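You operate a simulated robot arm through the tools that you are given. There is no shell and no other tool.

The job below is to be done with a simulated robot arm. You get a single attempt, and the scene is never put back.

JOB
Line up and clamp the track piece, screw the stop down, then run the slide to the white mark.

Only the result counts: the job must be done as asked and must still hold three seconds after the hand-in. Knocking over, shifting, dropping, spilling or breaking anything else fails it.

ROBOT AND FRAMES
A 7-joint arm with a two-finger parallel gripper, fixed in place. Base frame: the origin is at the foot of the arm, x ahead of it, y to its left, z up. Units: m, degrees, N and s.
Its first joint turns from -166.0 to 166.0 degrees. Payload 3.43 kg.
Tool frame: the origin (TCP) lies between the finger pads and is the grasp point; the fingertips stand 0.03 m ahead of it; z points along the fingers, y is the line along which they close. Largest opening 0.094 m; finger width 0.028, thickness 0.01; the body of the gripper, 0.05 by 0.096 m, starts 0.055 m behind the TCP.
Orientation is that of the tool frame in the base frame, as a unit quaternion [x, y, z, w]. With the fingers straight down and closing along the base's y, the tool's x points along the base's -x, its y along +y and its z along -z.

CONTROLS
- The arm moves only by the tool arm_command. Its argument "moves" is a list of rows, each a list of 6 numbers: the shift along the base's x, y, z in m, then the turn, a rotation vector about the base's x, y, z in degrees. In form: [[tx, ty, tz, ax, ay, az], ...]. A call has 1 to 20 rows; each row shifts and turns the commanded pose from where the row before left it. "claw" is the gripper command, from -1 (fully open) to 1 (shut), values between in proportion, set as the call begins (left out, the last holds). Each row takes 0.2 s and may step no farther than 0.05 m and 8.6 degrees from the row before; otherwise, or with a gripper value out of range, the whole call is refused. Where a pose cannot be reached the arm comes as near as it can. A force on the tool above 90 N (or 10 N above the force at the start of the call, whichever is more), or a blocked arm, ends the call early, and 0.2 s more pass. Each finger travels about 0.045 m/s and halts on what it meets, pressing with about 24 N; the grip force reading is that of the motor and also rises with nothing between the fingers. The clock runs only during rows and for 0.2 s after the last one: add rows that do not move to give the fingers time. The reply holds the time, the measured pose of the TCP, the force on the tool along the base axes, the opening and the grip force, in the units named above and with some noise, with the torque about the TCP (base axes, N m) and any sound that the robot's microphone picked up.
- Cameras (640 x 400 px; columns grow to the right, rows downward): "scene" is fixed at [0.0501, -0.4985, 1.4976]; the picture's right is [0.78, -0.63, 0.00], its down [-0.21, -0.26, -0.94] and it looks along [0.59, 0.73, -0.34] (base axes); focal length 350 px, centre (320, 200). "wrist" rides on the gripper at [0.076, 0.014, -0.103] in the tool frame; the picture's right is [-0.18, 0.98, 0.00], its down [-0.75, -0.14, -0.64] and it looks along [-0.63, -0.12, 0.77] (tool axes); focal length 243 px, centre (320, 200). There is no depth. A picture from a camera that has moved, and an enlarged one, comes with that camera's place and axes in the base frame and with its lens.
- camera(camera): a new picture of that camera. It takes no simulated time.
- zoom(camera, box): a new picture of the part [left, top, right, bottom] of that camera's present view, enlarged. It takes no simulated time.
- close_job(): hands the job in; it is judged then, once.

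Nothing tells you positions but the pictures and the camera data. Unless the task says otherwise, let go and move clear before handing in.

The tools are called after "Emit:" by a JSON object that holds its "name" and its "arguments". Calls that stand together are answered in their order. arm_command: Moves the arm, as the interface text tells. Its arguments: {"type":"object","properties":{"moves":{"type":"array"},"claw":{"type":"number"}},"required":["moves"]} The other tools are called the same way: camera (camera) takes a picture; zoom (camera, box) takes an enlarged picture of a part of a camera's view; close_job () hands the job in.

At the start:

```text
t: 0.0
tcp_pos: [0.3941, 0.4222, 1.2468]
ee_rot: [0.0, 1.0, 0.0, 0.0]
force: [-0.4, 0.5, 0.4]
wrist_torque: [0.03, 0.02, 0.0]
grip_width: 0.0942
gripper_force: 0.1
```

scene: 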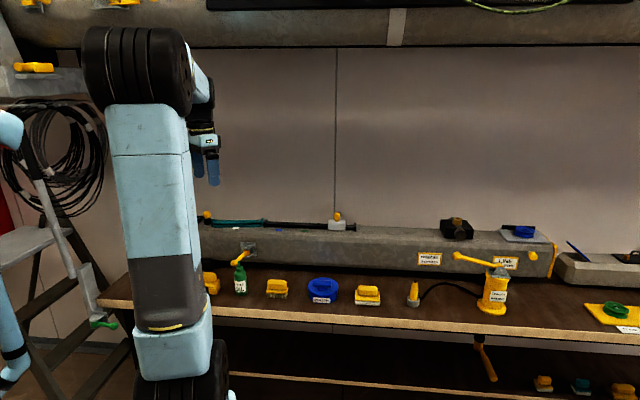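
wrist: 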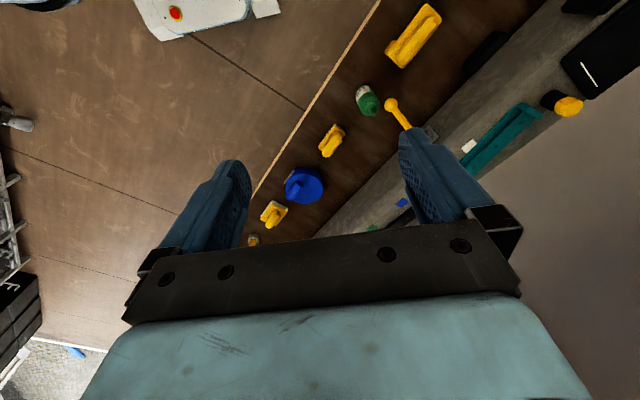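

I see a bench running along the wall with a beam behind it, with several yellow and blue items, and a track with a teal piece on top of the beam. I will take zoomed pictures to identify the parts first.

Emit:
{"name": "zoom", "arguments": {"camera": "scene", "box": [190, 200, 370, 312]}}

Emit:
{"name": "zoom", "arguments": {"camera": "scene", "box": [360, 200, 540, 312]}}

Emit:
{"name": "zoom", "arguments": {"camera": "scene", "box": [480, 220, 640, 400]}}

Emit:
{"name": "zoom", "arguments": {"camera": "wrist", "box": [360, 0, 640, 240]}}

```text
3.56 times, centred on (280, 256) of scene
camera zoom: at [0.0501, -0.4985, 1.4976], right [0.78, -0.63, 0.0], down [-0.21, -0.26, -0.94], along [0.59, 0.73, -0.34], focal length 1245 px, centre (462, 1)
```

zoom: 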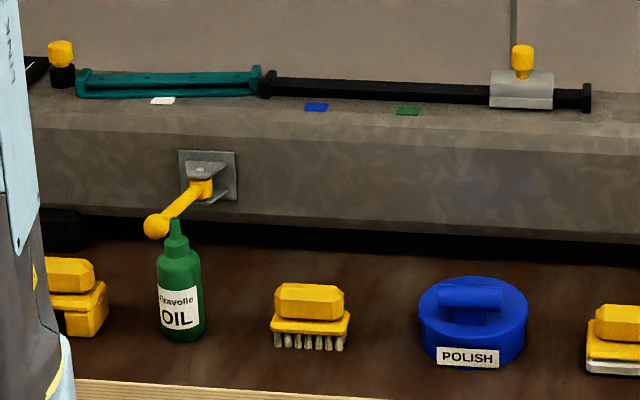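

```text
3.56 times, centred on (450, 256) of scene
camera zoom: at [0.0501, -0.4985, 1.4976], right [0.78, -0.63, 0.0], down [-0.21, -0.26, -0.94], along [0.59, 0.73, -0.34], focal length 1245 px, centre (-142, 1)
```

zoom: 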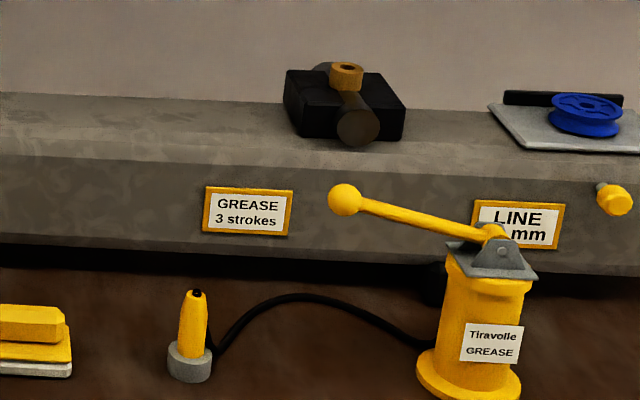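

```text
2.22 times, centred on (560, 310) of scene
camera zoom: at [0.0501, -0.4985, 1.4976], right [0.78, -0.63, 0.0], down [-0.21, -0.26, -0.94], along [0.59, 0.73, -0.34], focal length 778 px, centre (-213, -44)
```

zoom: 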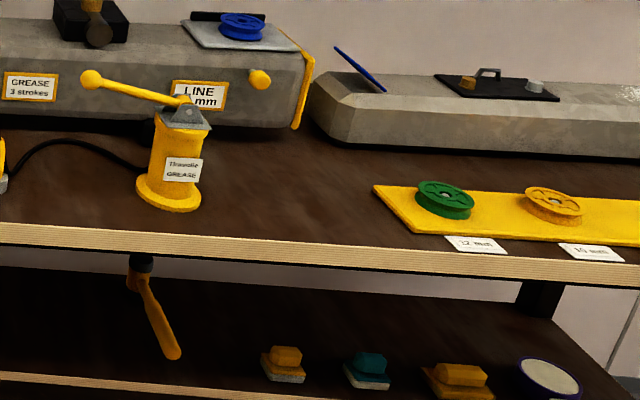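

```text
1.67 times, centred on (500, 120) of wrist
camera zoom: at [0.3158, 0.436, 1.3496], right [0.18, 0.98, 0.0], down [0.75, -0.14, 0.64], along [0.63, -0.12, -0.77], focal length 404 px, centre (20, 333)
```

zoom: 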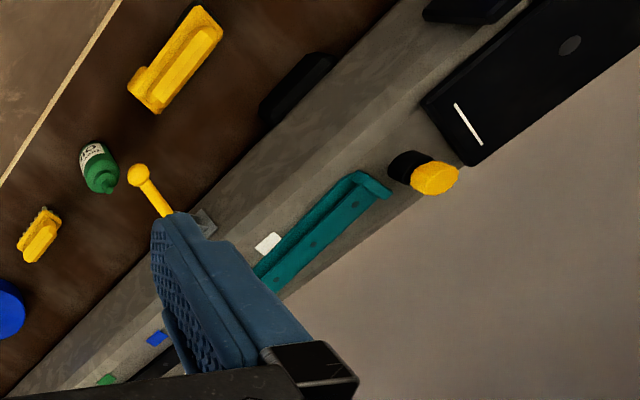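

The beam runs diagonally at about -45° in the base frame, with its top at z ≈ 0.935. The white mark is near (0.575, 0.668), and the teal piece sits left of a black rail that carries the grey slide. I'll turn the wrist to face the beam and look closer.

Emit:
{"name": "arm_command", "arguments": {"moves": [[0, 0.01, 0, 0, 0, 7.5], [0, 0.01, 0, 0, 0, 7.5], [0, 0.01, 0, 0, 0, 7.5], [0, 0.01, 0, 0, 0, 7.5], [0, 0.01, 0, 0, 0, 7.5], [0, 0.01, 0, 0, 0, 7.5], [0, 0, 0, 0, 0, 0]], "claw": -1}}

Emit:
{"name": "camera", "arguments": {"camera": "wrist"}}

Emit:
{"name": "camera", "arguments": {"camera": "scene"}}

```text
t: 1.6
tcp_pos: [0.3943, 0.4831, 1.2466]
ee_rot: [-0.384, 0.923, 0.0, 0.0]
force: [-0.2, 0.4, -0.3]
wrist_torque: [-0.02, 0.02, 0.04]
grip_width: 0.094
gripper_force: 0.0
```

```text
taken
camera wrist: at [0.3286, 0.4383, 1.3494], right [-0.57, 0.82, 0.0], down [0.63, 0.43, 0.64], along [0.53, 0.36, -0.77], focal length 243 px, centre (320, 200)
```

wrist: 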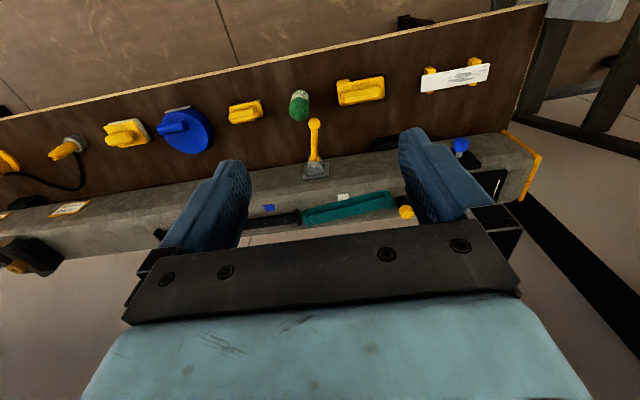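

```text
taken
```

scene: 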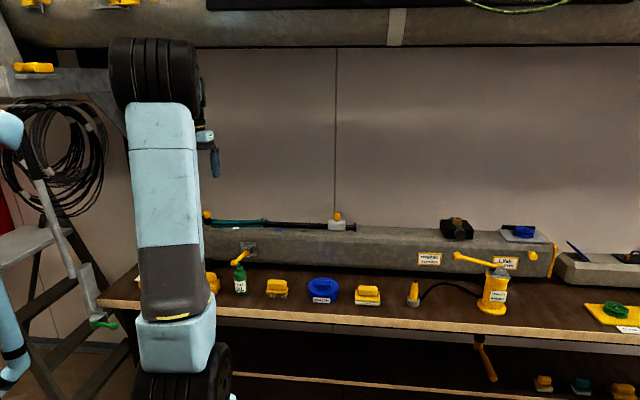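

The wrist now faces the beam. The teal piece, the white and blue marks, the yellow stop knob and the front lever are all in view, so I'll move over the beam for a closer look.

Emit:
{"name": "arm_command", "arguments": {"moves": [[0.031, 0.0294, -0.0193, 0, 0, 0], [0.031, 0.0294, -0.0193, 0, 0, 0], [0.031, 0.0294, -0.0193, 0, 0, 0], [0.031, 0.0294, -0.0193, 0, 0, 0], [0.031, 0.0294, -0.0193, 0, 0, 0], [0, 0, 0, 0, 0, 0]]}}

Emit:
{"name": "camera", "arguments": {"camera": "wrist"}}

Emit:
{"name": "zoom", "arguments": {"camera": "wrist", "box": [160, 0, 480, 200]}}

```text
t: 3.0
tcp_pos: [0.5496, 0.6281, 1.15]
ee_rot: [-0.382, 0.924, 0.0, 0.0]
force: [-0.8, -0.2, -0.6]
wrist_torque: [-0.02, 0.02, 0.01]
grip_width: 0.0939
gripper_force: 0.1
```

```text
taken
camera wrist: at [0.4847, 0.5837, 1.2531], right [-0.56, 0.83, 0.0], down [0.63, 0.43, 0.64], along [0.53, 0.36, -0.77], focal length 243 px, centre (320, 200)
```

wrist: 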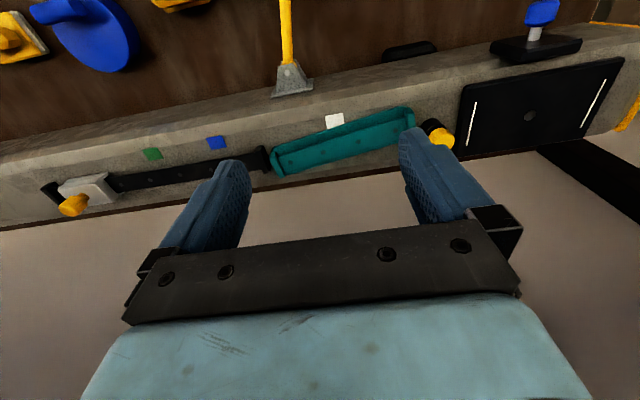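

```text
2.00 times, centred on (320, 100) of wrist
camera zoom: at [0.4847, 0.5837, 1.2531], right [-0.56, 0.83, 0.0], down [0.63, 0.43, 0.64], along [0.53, 0.36, -0.77], focal length 485 px, centre (320, 400)
```

zoom: 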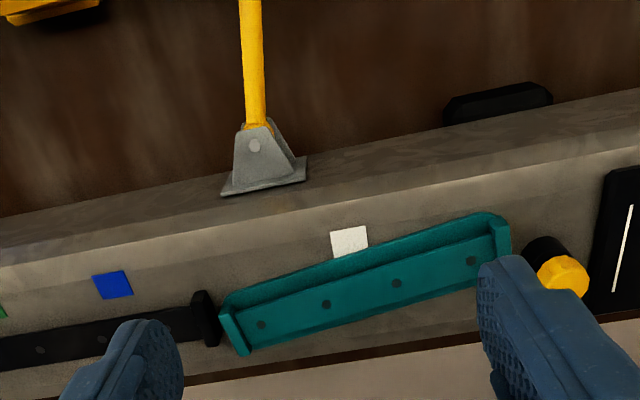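

The teal track piece is visibly rotated relative to the black rail and slightly overlaps the white mark. I'll move in closer to see its shape and how it relates to the clamp.

Emit:
{"name": "arm_command", "arguments": {"moves": [[0.02, 0.016, -0.025, 0, 0, 0], [0.02, 0.016, -0.025, 0, 0, 0], [0, 0, 0, 0, 0, 0]]}}

Emit:
{"name": "camera", "arguments": {"camera": "wrist"}}

Emit:
{"name": "zoom", "arguments": {"camera": "wrist", "box": [240, 0, 480, 150]}}

Emit:
{"name": "zoom", "arguments": {"camera": "wrist", "box": [0, 60, 240, 210]}}

Emit:
{"name": "zoom", "arguments": {"camera": "wrist", "box": [400, 0, 640, 150]}}

```text
t: 3.8
tcp_pos: [0.5897, 0.6608, 1.1001]
ee_rot: [-0.382, 0.924, 0.0, 0.0]
force: [0.2, -0.1, 0.2]
wrist_torque: [0.04, 0.02, 0.0]
grip_width: 0.094
gripper_force: 0.1
```

```text
taken
camera wrist: at [0.5238, 0.6167, 1.2029], right [-0.56, 0.83, 0.0], down [0.63, 0.43, 0.64], along [0.53, 0.36, -0.77], focal length 243 px, centre (320, 200)
```

wrist: 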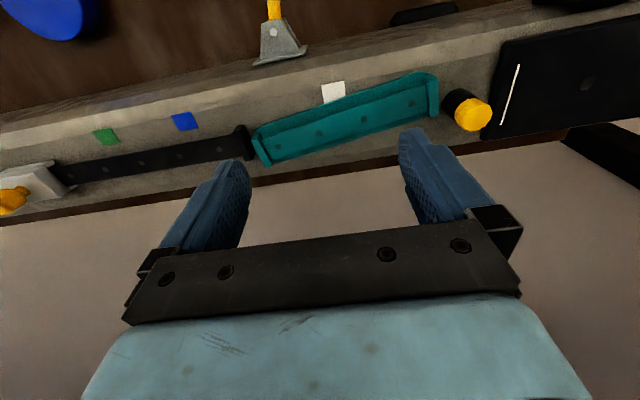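

```text
2.67 times, centred on (360, 75) of wrist
camera zoom: at [0.5238, 0.6167, 1.2029], right [-0.56, 0.83, 0.0], down [0.63, 0.43, 0.64], along [0.53, 0.36, -0.77], focal length 647 px, centre (213, 533)
```

zoom: 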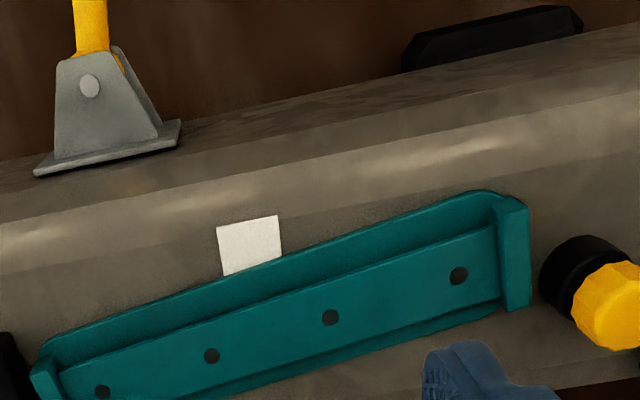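

```text
2.67 times, centred on (120, 135) of wrist
camera zoom: at [0.5238, 0.6167, 1.2029], right [-0.56, 0.83, 0.0], down [0.63, 0.43, 0.64], along [0.53, 0.36, -0.77], focal length 647 px, centre (853, 373)
```

zoom: 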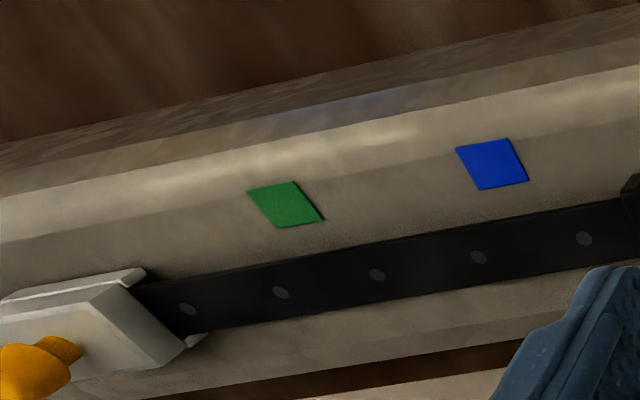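

```text
2.67 times, centred on (520, 75) of wrist
camera zoom: at [0.5238, 0.6167, 1.2029], right [-0.56, 0.83, 0.0], down [0.63, 0.43, 0.64], along [0.53, 0.36, -0.77], focal length 647 px, centre (-213, 533)
```

zoom: 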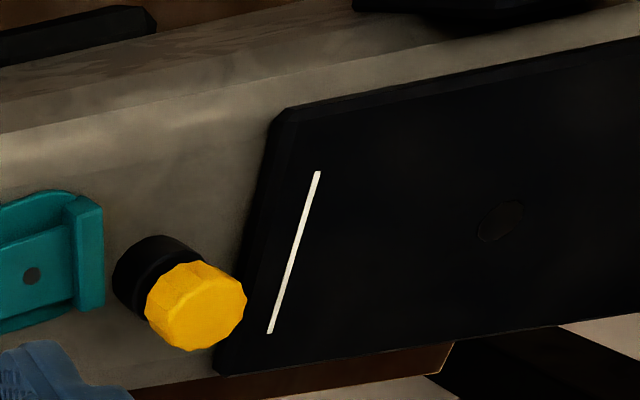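

The teal piece is a base plate with a rail on top, rotated about 8° from the black rail's line. I'll zoom in on the joints, the slide and the stop to see how they fit together.

Emit:
{"name": "zoom", "arguments": {"camera": "scene", "box": [195, 205, 275, 255]}}

Emit:
{"name": "zoom", "arguments": {"camera": "scene", "box": [250, 205, 370, 255]}}

Emit:
{"name": "zoom", "arguments": {"camera": "wrist", "box": [200, 90, 310, 190]}}

Emit:
{"name": "zoom", "arguments": {"camera": "wrist", "box": [0, 120, 110, 230]}}

```text
8.00 times, centred on (235, 230) of scene
camera zoom: at [0.0501, -0.4985, 1.4976], right [0.78, -0.63, 0.0], down [-0.21, -0.26, -0.94], along [0.59, 0.73, -0.34], focal length 2801 px, centre (1000, -40)
```

zoom: 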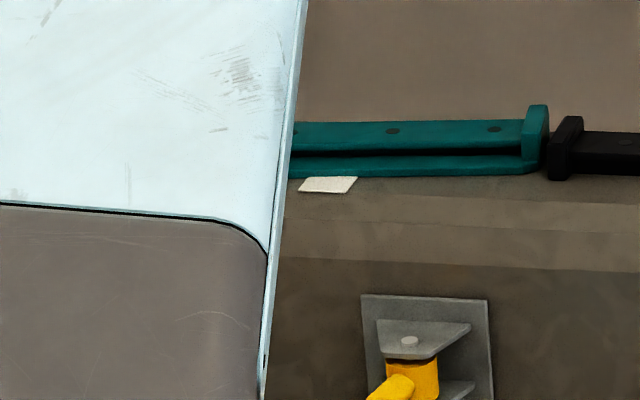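

```text
5.33 times, centred on (310, 230) of scene
camera zoom: at [0.0501, -0.4985, 1.4976], right [0.78, -0.63, 0.0], down [-0.21, -0.26, -0.94], along [0.59, 0.73, -0.34], focal length 1868 px, centre (373, 40)
```

zoom: 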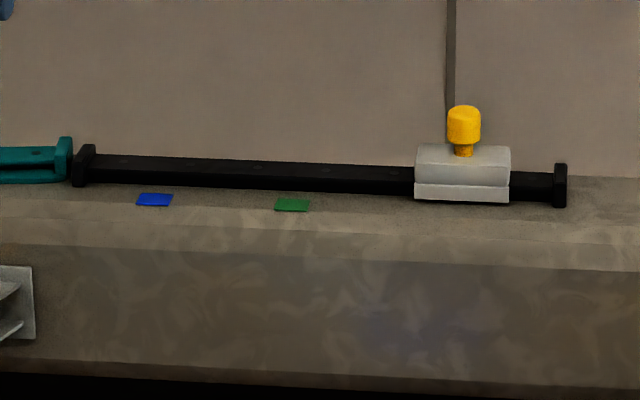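

```text
4.00 times, centred on (255, 140) of wrist
camera zoom: at [0.5238, 0.6167, 1.2029], right [-0.56, 0.83, 0.0], down [0.63, 0.43, 0.64], along [0.53, 0.36, -0.77], focal length 970 px, centre (580, 440)
```

zoom: 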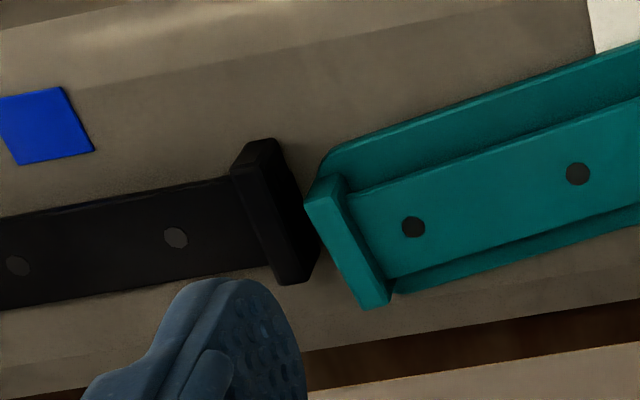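

```text
3.64 times, centred on (55, 175) of wrist
camera zoom: at [0.5238, 0.6167, 1.2029], right [-0.56, 0.83, 0.0], down [0.63, 0.43, 0.64], along [0.53, 0.36, -0.77], focal length 882 px, centre (1284, 291)
```

zoom: 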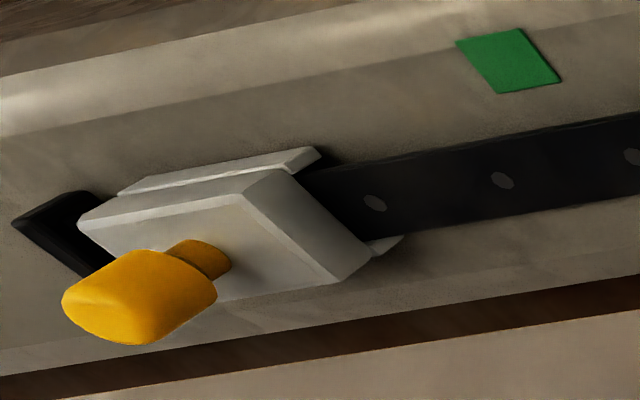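

The slide is a saddle on the black rail, and the front lever pivots about a vertical pin. The stop is a yellow knob on a black cylinder beyond the far end of the teal piece. I'll turn the gripper so it closes across the track piece, above its centre at about (0.60, 0.696), and look along the rail.

Emit:
{"name": "arm_command", "arguments": {"moves": [[0, 0, 0.0, 0, 0, -7.5], [0, 0, 0.0, 0, 0, -7.5], [0, 0, 0.0, 0, 0, -7.5], [0, 0, 0, 0, 0, -7.5], [0.001, 0.005, 0, 0, 0, -7.5], [0.001, 0.005, 0, 0, 0, -7.5], [0.002, 0.005, 0, 0, 0, -7.5], [0.002, 0.005, 0, 0, 0, -7.5], [0.002, 0.005, 0, 0, 0, -7.5], [0.001, 0.005, 0, 0, 0, -7.5], [0.001, 0.005, 0, 0, 0, -7.5], [0, 0, 0, 0, 0, 0]]}}

Emit:
{"name": "camera", "arguments": {"camera": "wrist"}}

Emit:
{"name": "camera", "arguments": {"camera": "scene"}}

```text
t: 6.4
tcp_pos: [0.5995, 0.6967, 1.1012]
ee_rot: [0.322, 0.947, -0.001, 0.0]
force: [-0.1, -0.3, -0.2]
wrist_torque: [0.02, 0.0, 0.0]
grip_width: 0.0941
gripper_force: 0.0
```

```text
taken
camera wrist: at [0.5459, 0.7534, 1.2039], right [0.75, 0.67, 0.0], down [0.51, -0.57, 0.64], along [0.43, -0.48, -0.77], focal length 243 px, centre (320, 200)
```

wrist: 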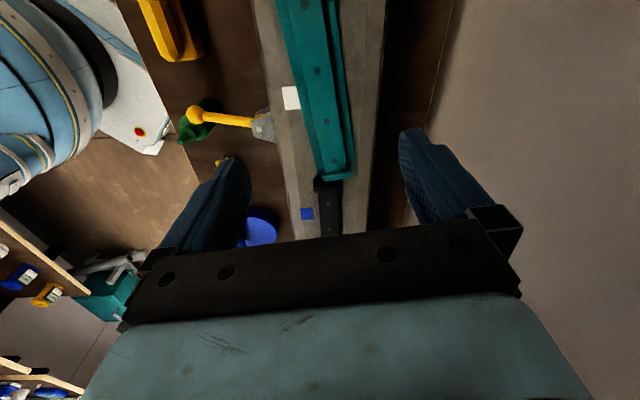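

```text
taken
```

scene: 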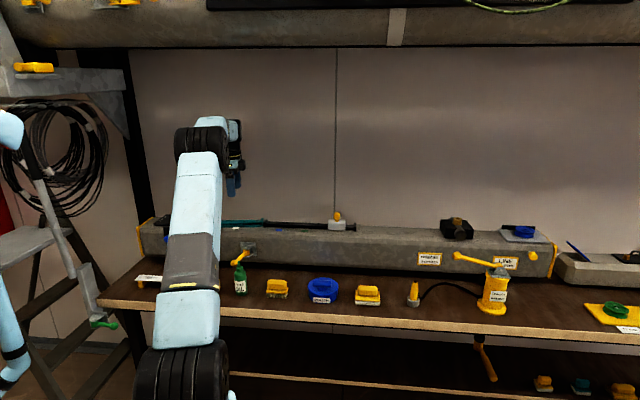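

Emit:
{"name": "zoom", "arguments": {"camera": "wrist", "box": [240, 0, 400, 100]}}

Emit:
{"name": "zoom", "arguments": {"camera": "wrist", "box": [250, 100, 410, 240]}}

Emit:
{"name": "zoom", "arguments": {"camera": "wrist", "box": [150, 60, 310, 190]}}

```text
4.00 times, centred on (320, 50) of wrist
camera zoom: at [0.5459, 0.7534, 1.2039], right [0.75, 0.67, 0.0], down [0.51, -0.57, 0.64], along [0.43, -0.48, -0.77], focal length 970 px, centre (320, 800)
```

zoom: 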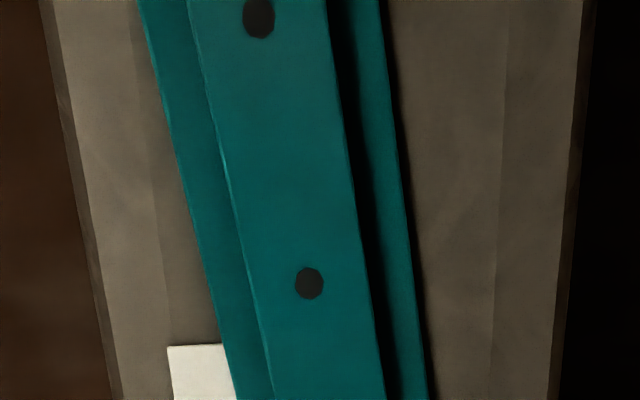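

```text
2.86 times, centred on (330, 170) of wrist
camera zoom: at [0.5459, 0.7534, 1.2039], right [0.75, 0.67, 0.0], down [0.51, -0.57, 0.64], along [0.43, -0.48, -0.77], focal length 693 px, centre (291, 286)
```

zoom: 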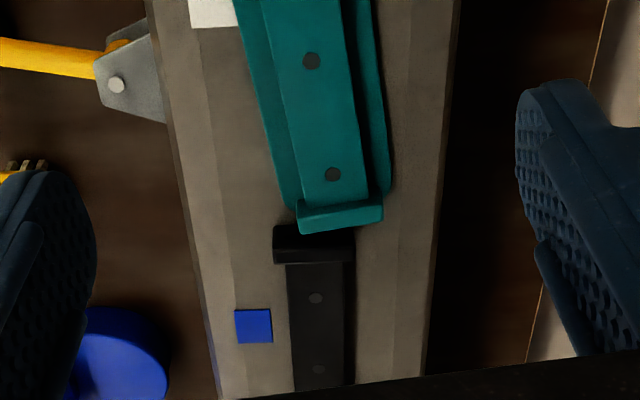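

```text
3.08 times, centred on (230, 125) of wrist
camera zoom: at [0.5459, 0.7534, 1.2039], right [0.75, 0.67, 0.0], down [0.51, -0.57, 0.64], along [0.43, -0.48, -0.77], focal length 746 px, centre (597, 431)
```

zoom: 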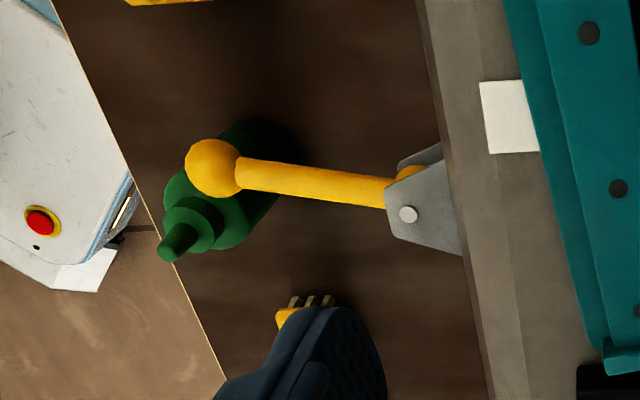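

Emit:
{"name": "zoom", "arguments": {"camera": "wrist", "box": [305, 150, 355, 200]}}

Emit:
{"name": "zoom", "arguments": {"camera": "wrist", "box": [300, 180, 360, 240]}}

```text
8.00 times, centred on (330, 175) of wrist
camera zoom: at [0.5459, 0.7534, 1.2039], right [0.75, 0.67, 0.0], down [0.51, -0.57, 0.64], along [0.43, -0.48, -0.77], focal length 1941 px, centre (240, 400)
```

zoom: 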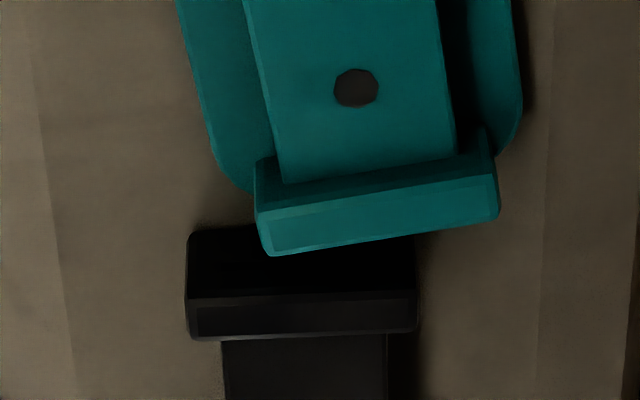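

```text
6.67 times, centred on (330, 210) of wrist
camera zoom: at [0.5459, 0.7534, 1.2039], right [0.75, 0.67, 0.0], down [0.51, -0.57, 0.64], along [0.43, -0.48, -0.77], focal length 1618 px, centre (253, 133)
```

zoom: 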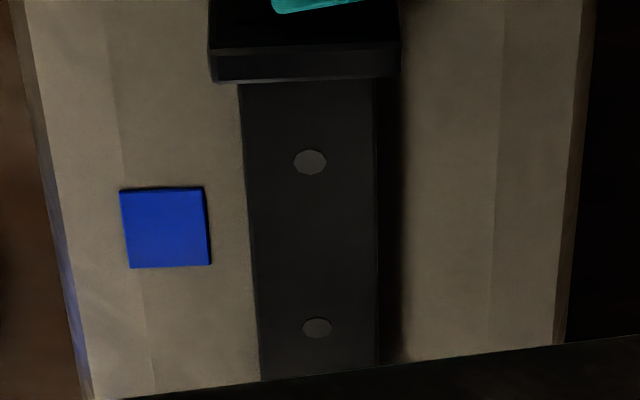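

I now have the piece well located. Its centre is about (0.600, 0.697) at an angle of about -36.8°, so it needs roughly -8.2° of turn and about 13 mm of travel toward the black rail, whose end face is near s = 0.042 along the beam. I'll descend over the piece in steps.

Emit:
{"name": "arm_command", "arguments": {"moves": [[0, 0, -0.03, 0, 0, 0.8], [0, 0, -0.03, 0, 0, 0], [0, 0, -0.03, 0, 0, 0], [0, 0, -0.02, 0, 0, 0], [0, 0, 0, 0, 0, 0]]}}

Emit:
{"name": "camera", "arguments": {"camera": "wrist"}}

Emit:
{"name": "camera", "arguments": {"camera": "scene"}}

```text
t: 7.6
tcp_pos: [0.6006, 0.6955, 0.9908]
ee_rot: [0.315, 0.949, 0.0, -0.001]
force: [-1.6, -0.3, 0.0]
wrist_torque: [-0.05, 0.0, 0.02]
grip_width: 0.0939
gripper_force: 0.1
```

```text
taken
camera wrist: at [0.5458, 0.752, 1.0937], right [0.74, 0.68, 0.0], down [0.52, -0.56, 0.64], along [0.43, -0.47, -0.77], focal length 243 px, centre (320, 200)
```

wrist: 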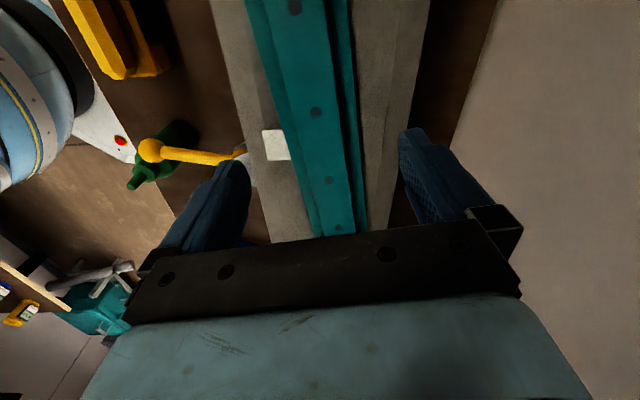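

```text
taken
```

scene: 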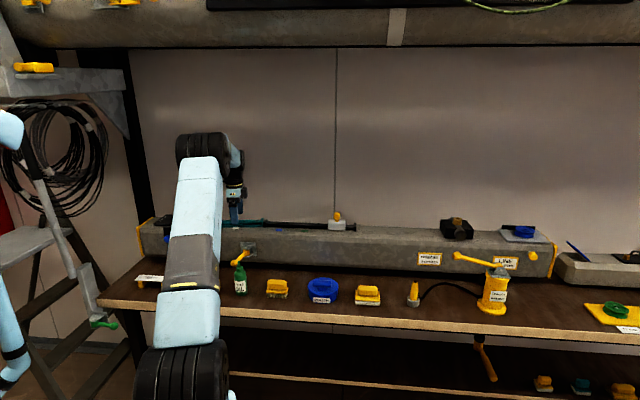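

Emit:
{"name": "zoom", "arguments": {"camera": "scene", "box": [210, 180, 290, 240]}}

Emit:
{"name": "arm_command", "arguments": {"moves": [[0, 0, -0.009, 0, 0, 0], [0, 0, -0.0075, 0, 0, 0], [0, 0, 0, 0, 0, 0]]}}

Emit:
{"name": "zoom", "arguments": {"camera": "scene", "box": [210, 180, 290, 240]}}

```text
6.67 times, centred on (250, 210) of scene
camera zoom: at [0.0501, -0.4985, 1.4976], right [0.78, -0.63, 0.0], down [-0.21, -0.26, -0.94], along [0.59, 0.73, -0.34], focal length 2334 px, centre (787, 133)
```

zoom: 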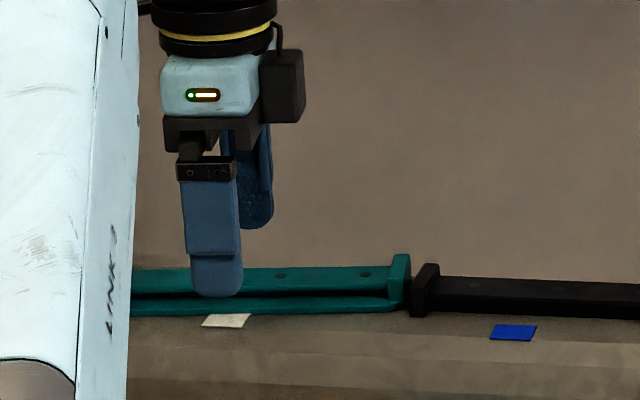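

```text
t: 8.4
tcp_pos: [0.6008, 0.6959, 0.9743]
ee_rot: [0.315, 0.949, 0.0, 0.0]
force: [0.4, 0.3, 0.4]
wrist_torque: [-0.02, -0.04, -0.03]
grip_width: 0.094
gripper_force: 0.1
```

```text
6.67 times, centred on (250, 210) of scene
camera zoom: at [0.0501, -0.4985, 1.4976], right [0.78, -0.63, 0.0], down [-0.21, -0.26, -0.94], along [0.59, 0.73, -0.34], focal length 2334 px, centre (787, 133)
```

zoom: 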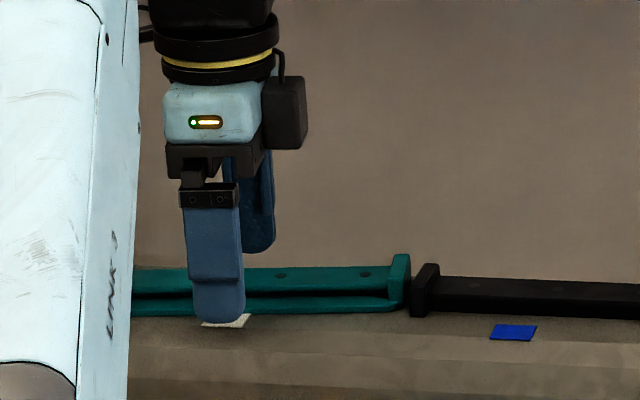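

The fingers straddle the rail with their tips just above the base plate, so I'll close on it.

Emit:
{"name": "arm_command", "arguments": {"moves": [[0, 0, 0, 0, 0, 0], [0, 0, 0, 0, 0, 0], [0, 0, 0, 0, 0, 0], [0, 0, 0, 0, 0, 0], [0, 0, 0, 0, 0, 0], [0, 0, 0, 0, 0, 0]], "claw": 1}}

Emit:
{"name": "zoom", "arguments": {"camera": "scene", "box": [210, 180, 290, 240]}}

Emit:
{"name": "camera", "arguments": {"camera": "wrist"}}

```text
t: 9.8
tcp_pos: [0.5998, 0.6963, 0.975]
ee_rot: [0.315, 0.949, 0.0, 0.0]
force: [-0.3, -0.1, -0.1]
wrist_torque: [0.03, 0.02, -0.01]
grip_width: 0.0275
gripper_force: 24.0
```

```text
6.67 times, centred on (250, 210) of scene
camera zoom: at [0.0501, -0.4985, 1.4976], right [0.78, -0.63, 0.0], down [-0.21, -0.26, -0.94], along [0.59, 0.73, -0.34], focal length 2334 px, centre (787, 133)
```

zoom: 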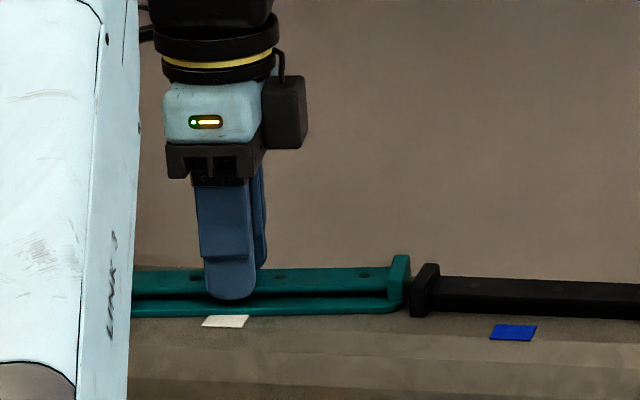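

```text
taken
camera wrist: at [0.5461, 0.7524, 1.0777], right [0.74, 0.68, 0.0], down [0.52, -0.56, 0.64], along [0.43, -0.47, -0.77], focal length 243 px, centre (320, 200)
```

wrist: 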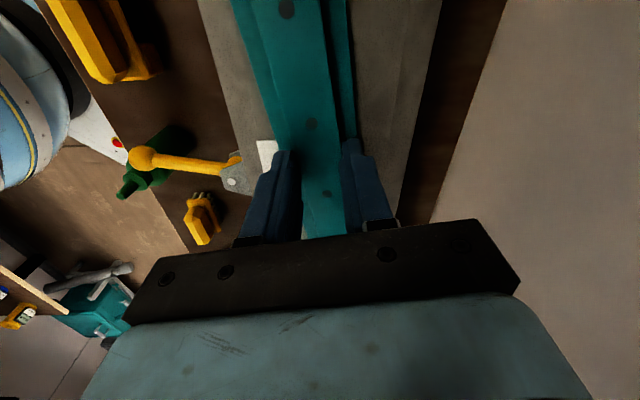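

The rail is gripped at 27.5 mm width and -36.7°. I'll rotate it -8.3° to lie parallel with the black rail and shift it 2.5 mm onto that line.

Emit:
{"name": "arm_command", "arguments": {"moves": [[0.0006, 0.0006, 0, 0, 0, -2.7], [0.0006, 0.0006, 0, 0, 0, -2.8], [0.0006, 0.0006, 0, 0, 0, -2.77], [0, 0, 0, 0, 0, 0]]}}

Emit:
{"name": "camera", "arguments": {"camera": "wrist"}}

Emit:
{"name": "zoom", "arguments": {"camera": "scene", "box": [210, 180, 290, 240]}}

```text
t: 10.8
tcp_pos: [0.6008, 0.6992, 0.9739]
ee_rot: [0.383, 0.924, 0.0, 0.0]
force: [0.9, 1.4, 6.4]
wrist_torque: [0.03, -0.04, 0.13]
grip_width: 0.0277
gripper_force: 23.6
```

```text
taken
camera wrist: at [0.5558, 0.7616, 1.0776], right [0.83, 0.56, 0.0], down [0.43, -0.63, 0.64], along [0.36, -0.53, -0.77], focal length 243 px, centre (320, 200)
```

wrist: 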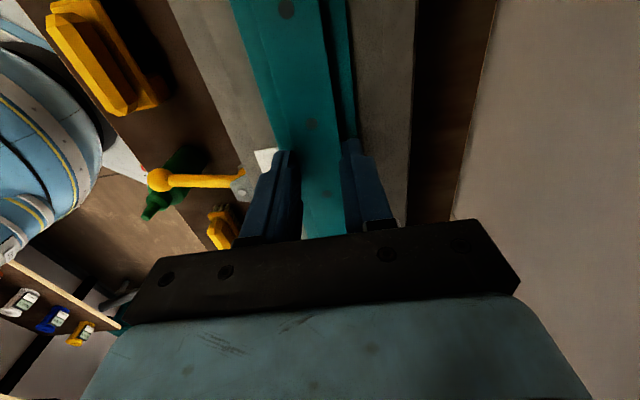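

```text
6.67 times, centred on (250, 210) of scene
camera zoom: at [0.0501, -0.4985, 1.4976], right [0.78, -0.63, 0.0], down [-0.21, -0.26, -0.94], along [0.59, 0.73, -0.34], focal length 2334 px, centre (787, 133)
```

zoom: 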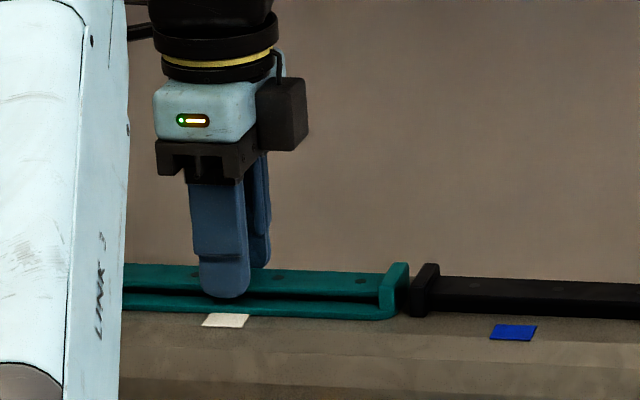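

The piece is now parallel (gripper at 45.0°) and on the line p ≈ 0.919. Next I'll slide it toward the black rail, about 10 mm first and then in small steps until contact.

Emit:
{"name": "arm_command", "arguments": {"moves": [[0.0024, -0.0024, 0.0005, 0, 0, 0], [0.0024, -0.0024, 0, 0, 0, 0], [0.0023, -0.0023, 0, 0, 0, 0], [0, 0, 0, 0, 0, 0]]}}

Emit:
{"name": "zoom", "arguments": {"camera": "scene", "box": [230, 200, 290, 240]}}

```text
t: 11.8
tcp_pos: [0.6078, 0.6916, 0.9746]
ee_rot: [0.382, 0.924, 0.0, -0.001]
force: [-8.1, 5.5, 5.7]
wrist_torque: [0.22, 0.35, -0.01]
grip_width: 0.0275
gripper_force: 24.4
```

```text
10.00 times, centred on (260, 220) of scene
camera zoom: at [0.0501, -0.4985, 1.4976], right [0.78, -0.63, 0.0], down [-0.21, -0.26, -0.94], along [0.59, 0.73, -0.34], focal length 3502 px, centre (920, 0)
```

zoom: 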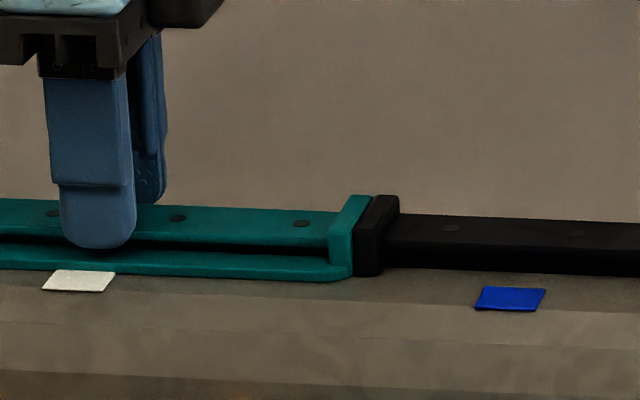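

The flanges are nearly touching and level with each other. I'll continue in 1 mm steps and watch the force.

Emit:
{"name": "arm_command", "arguments": {"moves": [[0.0007, -0.0007, 0, 0, 0, 0], [0, 0, 0, 0, 0, 0]]}}

Emit:
{"name": "zoom", "arguments": {"camera": "scene", "box": [245, 210, 275, 235]}}

```text
t: 12.4
tcp_pos: [0.6084, 0.6897, 0.9749]
ee_rot: [0.382, 0.924, 0.0, -0.001]
force: [-10.2, 12.1, 0.9]
wrist_torque: [0.32, 0.32, 0.01]
grip_width: 0.0279
gripper_force: 23.9
```

```text
16.00 times, centred on (260, 222) of scene
camera zoom: at [0.0501, -0.4985, 1.4976], right [0.78, -0.63, 0.0], down [-0.21, -0.26, -0.94], along [0.59, 0.73, -0.34], focal length 5602 px, centre (1280, -160)
```

zoom: 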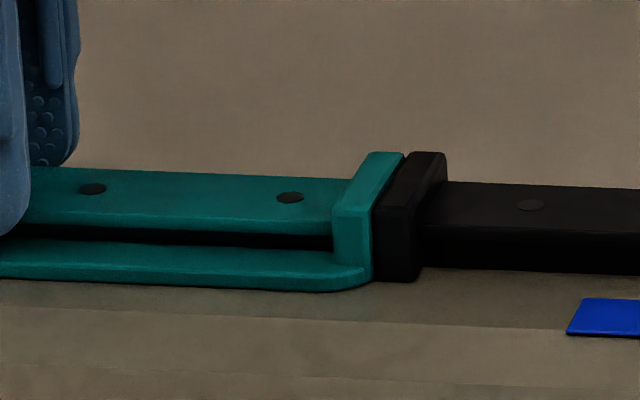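

Contact is made: the along-beam force rose to about 16 N and the flanges touch. I'll release and rise to check alignment from above.

Emit:
{"name": "arm_command", "arguments": {"moves": [[0, 0, 0, 0, 0, 0], [0, 0, 0, 0, 0, 0], [0, 0, 0, 0, 0, 0], [0, 0, 0, 0, 0, 0], [0, 0, 0, 0, 0, 0]], "claw": -1}}

Emit:
{"name": "arm_command", "arguments": {"moves": [[0, 0, 0.01, 0, 0, 0], [0, 0, 0.02, 0, 0, 0], [0, 0, 0.03, 0, 0, 0], [0, 0, 0.03, 0, 0, 0], [0, 0, 0.036, 0, 0, 0], [0, 0, 0, 0, 0, 0]]}}

Emit:
{"name": "camera", "arguments": {"camera": "wrist"}}

Emit:
{"name": "zoom", "arguments": {"camera": "wrist", "box": [250, 0, 410, 100]}}

Emit:
{"name": "zoom", "arguments": {"camera": "wrist", "box": [250, 100, 410, 240]}}

```text
t: 13.6
tcp_pos: [0.6087, 0.6902, 0.975]
ee_rot: [0.383, 0.924, 0.0, 0.0]
force: [0.6, 0.3, -0.4]
wrist_torque: [0.02, 0.02, 0.01]
grip_width: 0.0939
gripper_force: 0.1
```

```text
t: 15.0
tcp_pos: [0.608, 0.6884, 1.0985]
ee_rot: [0.383, 0.924, 0.0, 0.0]
force: [-0.7, 1.5, -0.7]
wrist_torque: [-0.02, -0.01, -0.02]
grip_width: 0.094
gripper_force: 0.1
```

```text
taken
camera wrist: at [0.5626, 0.7512, 1.2018], right [0.83, 0.56, 0.0], down [0.43, -0.63, 0.64], along [0.36, -0.53, -0.77], focal length 243 px, centre (320, 200)
```

wrist: 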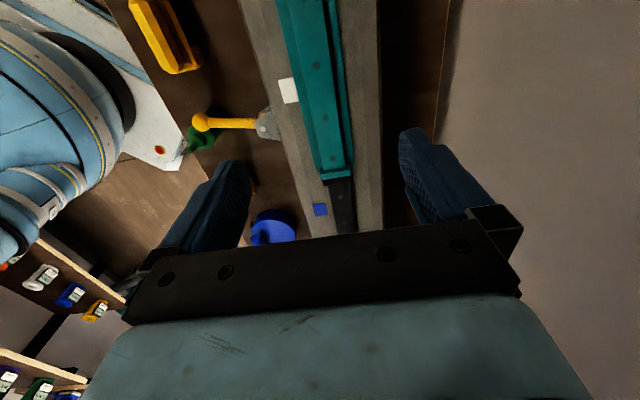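

```text
4.00 times, centred on (330, 50) of wrist
camera zoom: at [0.5626, 0.7512, 1.2018], right [0.83, 0.56, 0.0], down [0.43, -0.63, 0.64], along [0.36, -0.53, -0.77], focal length 970 px, centre (280, 800)
```

zoom: 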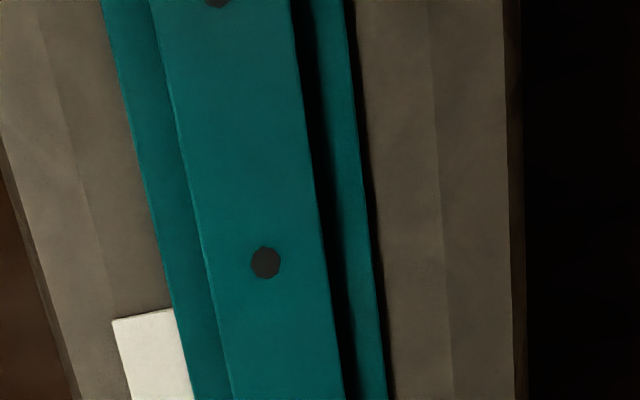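

```text
2.86 times, centred on (330, 170) of wrist
camera zoom: at [0.5626, 0.7512, 1.2018], right [0.83, 0.56, 0.0], down [0.43, -0.63, 0.64], along [0.36, -0.53, -0.77], focal length 693 px, centre (291, 286)
```

zoom: 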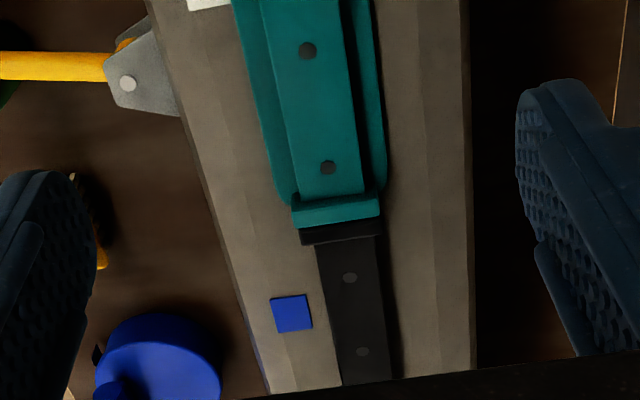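

The track piece is in line with the black rail to within about 1 mm, and the flanges touch. Before swinging the clamp lever I need to know where the oil bottle stands relative to it, so I'll move the camera over the lever.

Emit:
{"name": "arm_command", "arguments": {"moves": [[-0.03, -0.03, 0.01, 0, 0, 0], [-0.03, -0.03, 0.01, 0, 0, 0], [-0.03, -0.03, 0, 0, 0, 0], [-0.03, -0.03, 0, 0, 0, 0], [0, 0, 0, 0, 0, 0]]}}

Emit:
{"name": "camera", "arguments": {"camera": "wrist"}}

Emit:
{"name": "zoom", "arguments": {"camera": "wrist", "box": [220, 40, 420, 165]}}

Emit:
{"name": "zoom", "arguments": {"camera": "scene", "box": [215, 225, 295, 305]}}

```text
t: 16.2
tcp_pos: [0.4891, 0.5703, 1.1217]
ee_rot: [0.383, 0.924, 0.0, 0.0]
force: [-0.6, 1.2, 0.2]
wrist_torque: [-0.01, 0.0, -0.02]
grip_width: 0.094
gripper_force: 0.1
```

```text
taken
camera wrist: at [0.4426, 0.6329, 1.224], right [0.83, 0.56, 0.0], down [0.43, -0.63, 0.64], along [0.36, -0.53, -0.77], focal length 243 px, centre (320, 200)
```

wrist: 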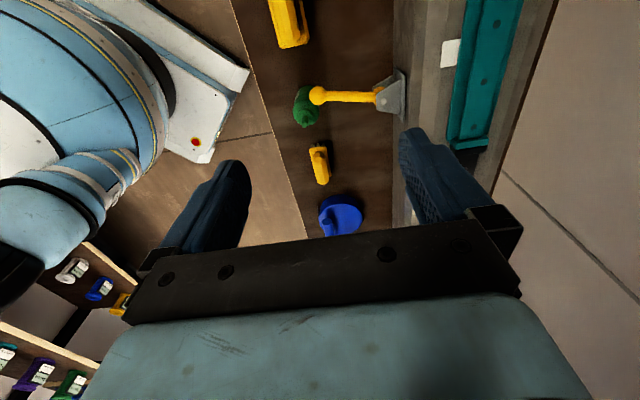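

```text
3.20 times, centred on (320, 102) of wrist
camera zoom: at [0.4426, 0.6329, 1.224], right [0.83, 0.56, 0.0], down [0.43, -0.63, 0.64], along [0.36, -0.53, -0.77], focal length 776 px, centre (320, 512)
```

zoom: 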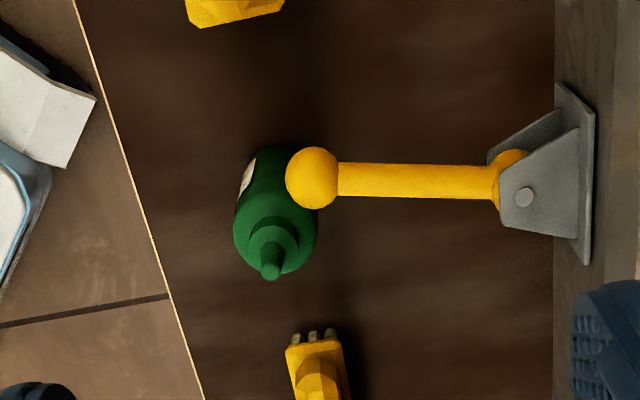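

```text
5.00 times, centred on (255, 265) of scene
camera zoom: at [0.0501, -0.4985, 1.4976], right [0.78, -0.63, 0.0], down [-0.21, -0.26, -0.94], along [0.59, 0.73, -0.34], focal length 1751 px, centre (645, -125)
```

zoom: 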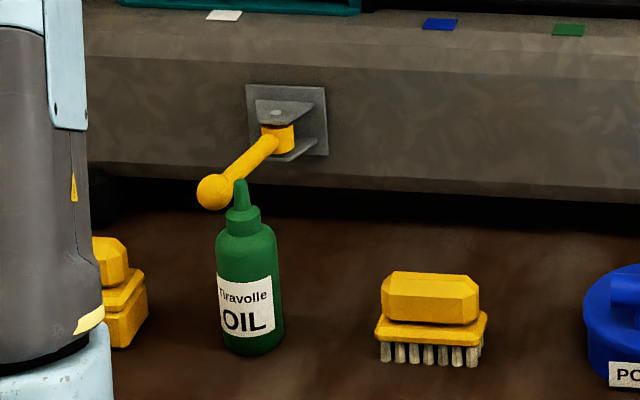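

The bottle's tip is at about s = -0.002, p = 0.715, z = 0.89, just off the ball on the +b side, so swinging the lever that way would clip it. The -b side is free. I'll close the fingers, go in between lever and bracket well clear of the bottle, and push the lever gently toward -b.

Emit:
{"name": "arm_command", "arguments": {"moves": [[0.0193, -0.0115, 0, 0, 0, 0], [0.0193, -0.0115, 0, 0, 0, 0], [0.0194, -0.0114, 0, 0, 0, 0], [0, 0, -0.03, 0, 0, 0], [0, 0, -0.03, 0, 0, 0], [0, 0, -0.03, 0, 0, 0], [0, 0, -0.03, 0, 0, 0], [0, 0, 0, 0, 0, 0]], "claw": 1}}

Emit:
{"name": "camera", "arguments": {"camera": "wrist"}}

Emit:
{"name": "zoom", "arguments": {"camera": "scene", "box": [195, 185, 315, 285]}}

```text
t: 18.0
tcp_pos: [0.5479, 0.535, 1.0002]
ee_rot: [0.383, 0.924, 0.001, 0.0]
force: [-0.2, 0.7, -1.1]
wrist_torque: [-0.01, 0.0, 0.0]
grip_width: 0.0
gripper_force: 23.9
```

```text
taken
camera wrist: at [0.5012, 0.5986, 1.1037], right [0.83, 0.56, 0.0], down [0.43, -0.63, 0.64], along [0.36, -0.53, -0.77], focal length 243 px, centre (320, 200)
```

wrist: 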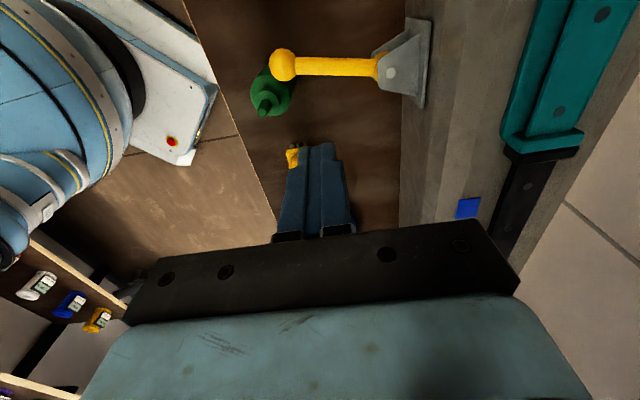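

```text
4.00 times, centred on (255, 235) of scene
camera zoom: at [0.0501, -0.4985, 1.4976], right [0.78, -0.63, 0.0], down [-0.21, -0.26, -0.94], along [0.59, 0.73, -0.34], focal length 1401 px, centre (580, 60)
```

zoom: 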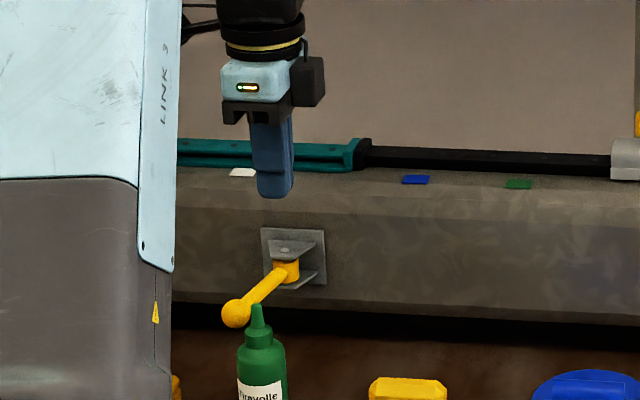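

Emit:
{"name": "arm_command", "arguments": {"moves": [[0, 0, -0.04, 0, 0, 0], [0, 0, -0.04, 0, 0, 0], [0, 0, -0.03, 0, 0, 0], [0, 0, 0, 0, 0, 0]]}}

Emit:
{"name": "camera", "arguments": {"camera": "wrist"}}

Emit:
{"name": "zoom", "arguments": {"camera": "scene", "box": [205, 205, 305, 285]}}

```text
t: 19.0
tcp_pos: [0.5455, 0.5371, 0.8893]
ee_rot: [0.383, 0.924, 0.0, 0.0]
force: [-0.8, 0.4, 0.7]
wrist_torque: [0.01, 0.0, -0.02]
grip_width: 0.0
gripper_force: 24.1
```

```text
taken
camera wrist: at [0.5001, 0.5994, 0.9912], right [0.83, 0.56, 0.0], down [0.43, -0.63, 0.64], along [0.36, -0.53, -0.77], focal length 243 px, centre (320, 200)
```

wrist: 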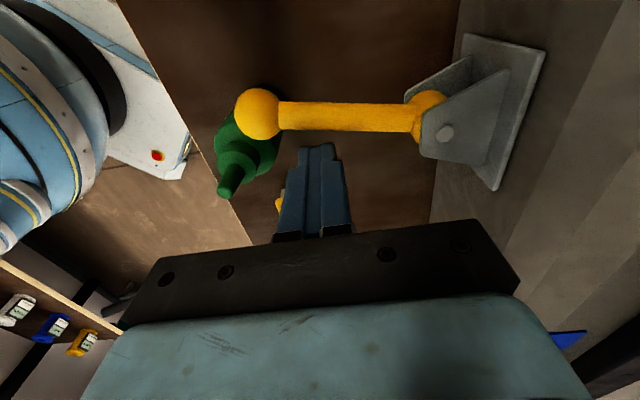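

```text
5.00 times, centred on (255, 245) of scene
camera zoom: at [0.0501, -0.4985, 1.4976], right [0.78, -0.63, 0.0], down [-0.21, -0.26, -0.94], along [0.59, 0.73, -0.34], focal length 1751 px, centre (645, -25)
```

zoom: 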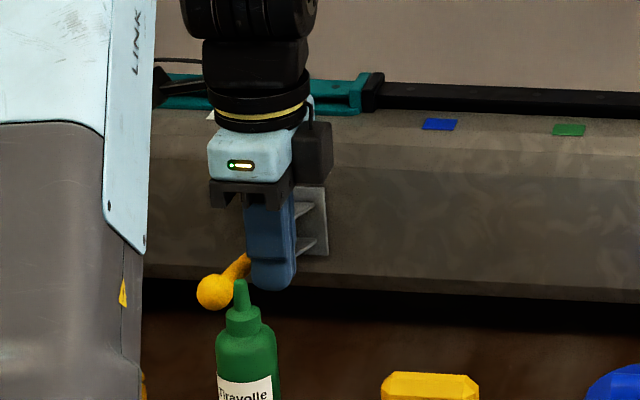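

The closed fingers sit beside the lever on its +b side, clear of the bottle. Now I'll push gently toward -b and watch the force.

Emit:
{"name": "arm_command", "arguments": {"moves": [[-0.0028, 0.0028, 0, 0, 0, 0], [-0.0028, 0.0028, 0, 0, 0, 0], [-0.0021, 0.0021, 0, 0, 0, 0], [0, 0, 0, 0, 0, 0]]}}

Emit:
{"name": "camera", "arguments": {"camera": "wrist"}}

```text
t: 20.0
tcp_pos: [0.5386, 0.5442, 0.8887]
ee_rot: [0.383, 0.924, 0.0, 0.001]
force: [0.1, -1.5, -1.9]
wrist_torque: [-0.07, -0.01, 0.01]
grip_width: 0.0
gripper_force: 24.3
```

```text
taken
camera wrist: at [0.4929, 0.6071, 0.9917], right [0.83, 0.56, 0.0], down [0.43, -0.63, 0.64], along [0.36, -0.53, -0.77], focal length 243 px, centre (320, 200)
```

wrist: 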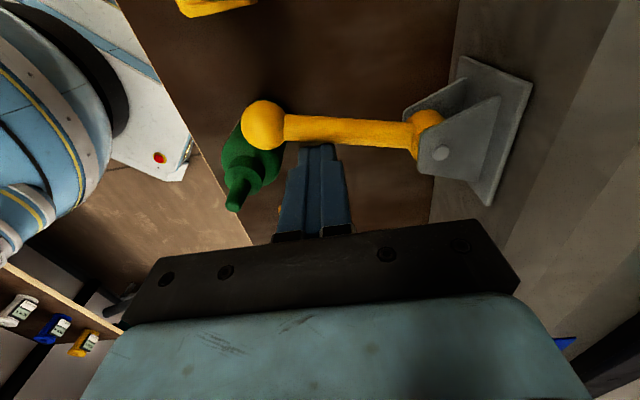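

Emit:
{"name": "arm_command", "arguments": {"moves": [[-0.0028, 0.0028, 0, 0, 0, 0], [-0.0028, 0.0028, 0, 0, 0, 0], [-0.0028, 0.0028, 0, 0, 0, 0], [0, 0, 0, 0, 0, 0]]}}

Emit:
{"name": "camera", "arguments": {"camera": "wrist"}}

```text
t: 21.0
tcp_pos: [0.5302, 0.5512, 0.8891]
ee_rot: [0.382, 0.924, -0.001, 0.0]
force: [1.5, -0.3, 1.5]
wrist_torque: [0.0, -0.03, -0.01]
grip_width: 0.0003
gripper_force: 23.8
```

```text
taken
camera wrist: at [0.4844, 0.6149, 0.9933], right [0.83, 0.56, 0.0], down [0.43, -0.63, 0.64], along [0.36, -0.53, -0.77], focal length 243 px, centre (320, 200)
```

wrist: 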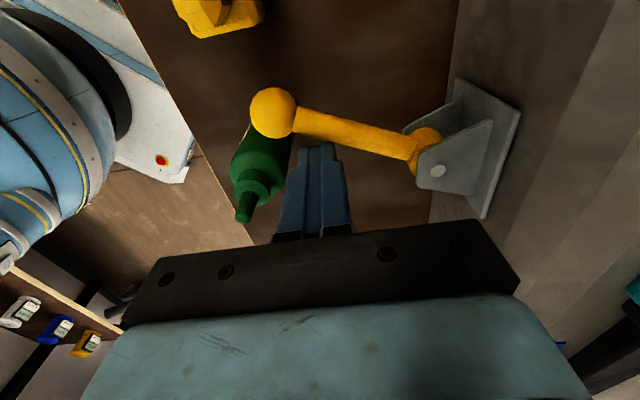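

The lever swings freely toward -b and is now at about 27°. I'll follow its arc, checking force and picture along the way.

Emit:
{"name": "arm_command", "arguments": {"moves": [[-0.0028, 0.0069, 0, 0, 0, 0], [-0.0018, 0.0071, 0, 0, 0, 0], [-0.0008, 0.0075, 0, 0, 0, 0], [0, 0, 0, 0, 0, 0]]}}

Emit:
{"name": "camera", "arguments": {"camera": "wrist"}}

Emit:
{"name": "zoom", "arguments": {"camera": "scene", "box": [205, 205, 305, 285]}}

```text
t: 22.0
tcp_pos: [0.5241, 0.5728, 0.8893]
ee_rot: [0.383, 0.924, 0.0, 0.0]
force: [-1.2, -1.0, 0.4]
wrist_torque: [-0.01, 0.01, 0.06]
grip_width: 0.0
gripper_force: 23.7
```

```text
taken
camera wrist: at [0.4789, 0.6368, 0.9937], right [0.83, 0.56, 0.0], down [0.43, -0.63, 0.64], along [0.36, -0.53, -0.77], focal length 243 px, centre (320, 200)
```

wrist: 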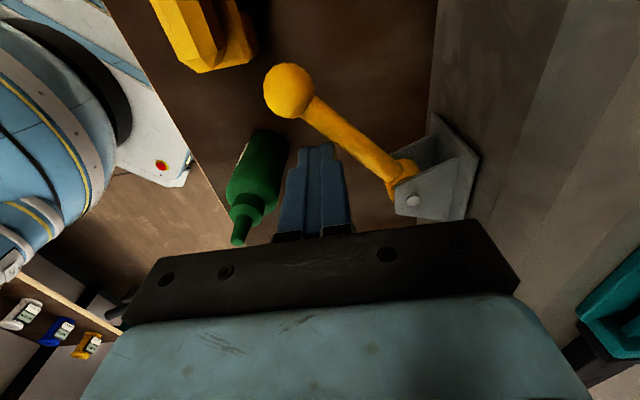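

```text
5.00 times, centred on (255, 245) of scene
camera zoom: at [0.0501, -0.4985, 1.4976], right [0.78, -0.63, 0.0], down [-0.21, -0.26, -0.94], along [0.59, 0.73, -0.34], focal length 1751 px, centre (645, -25)
```

zoom: 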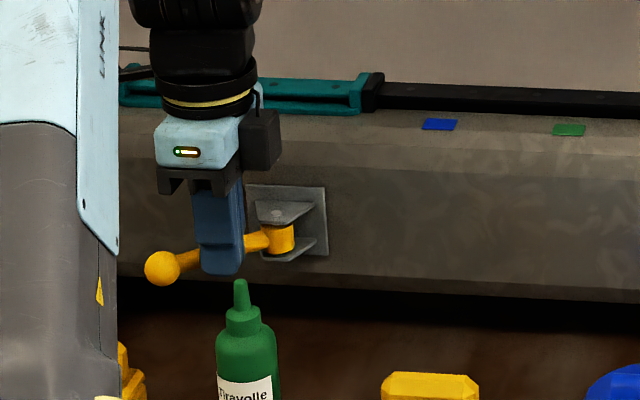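

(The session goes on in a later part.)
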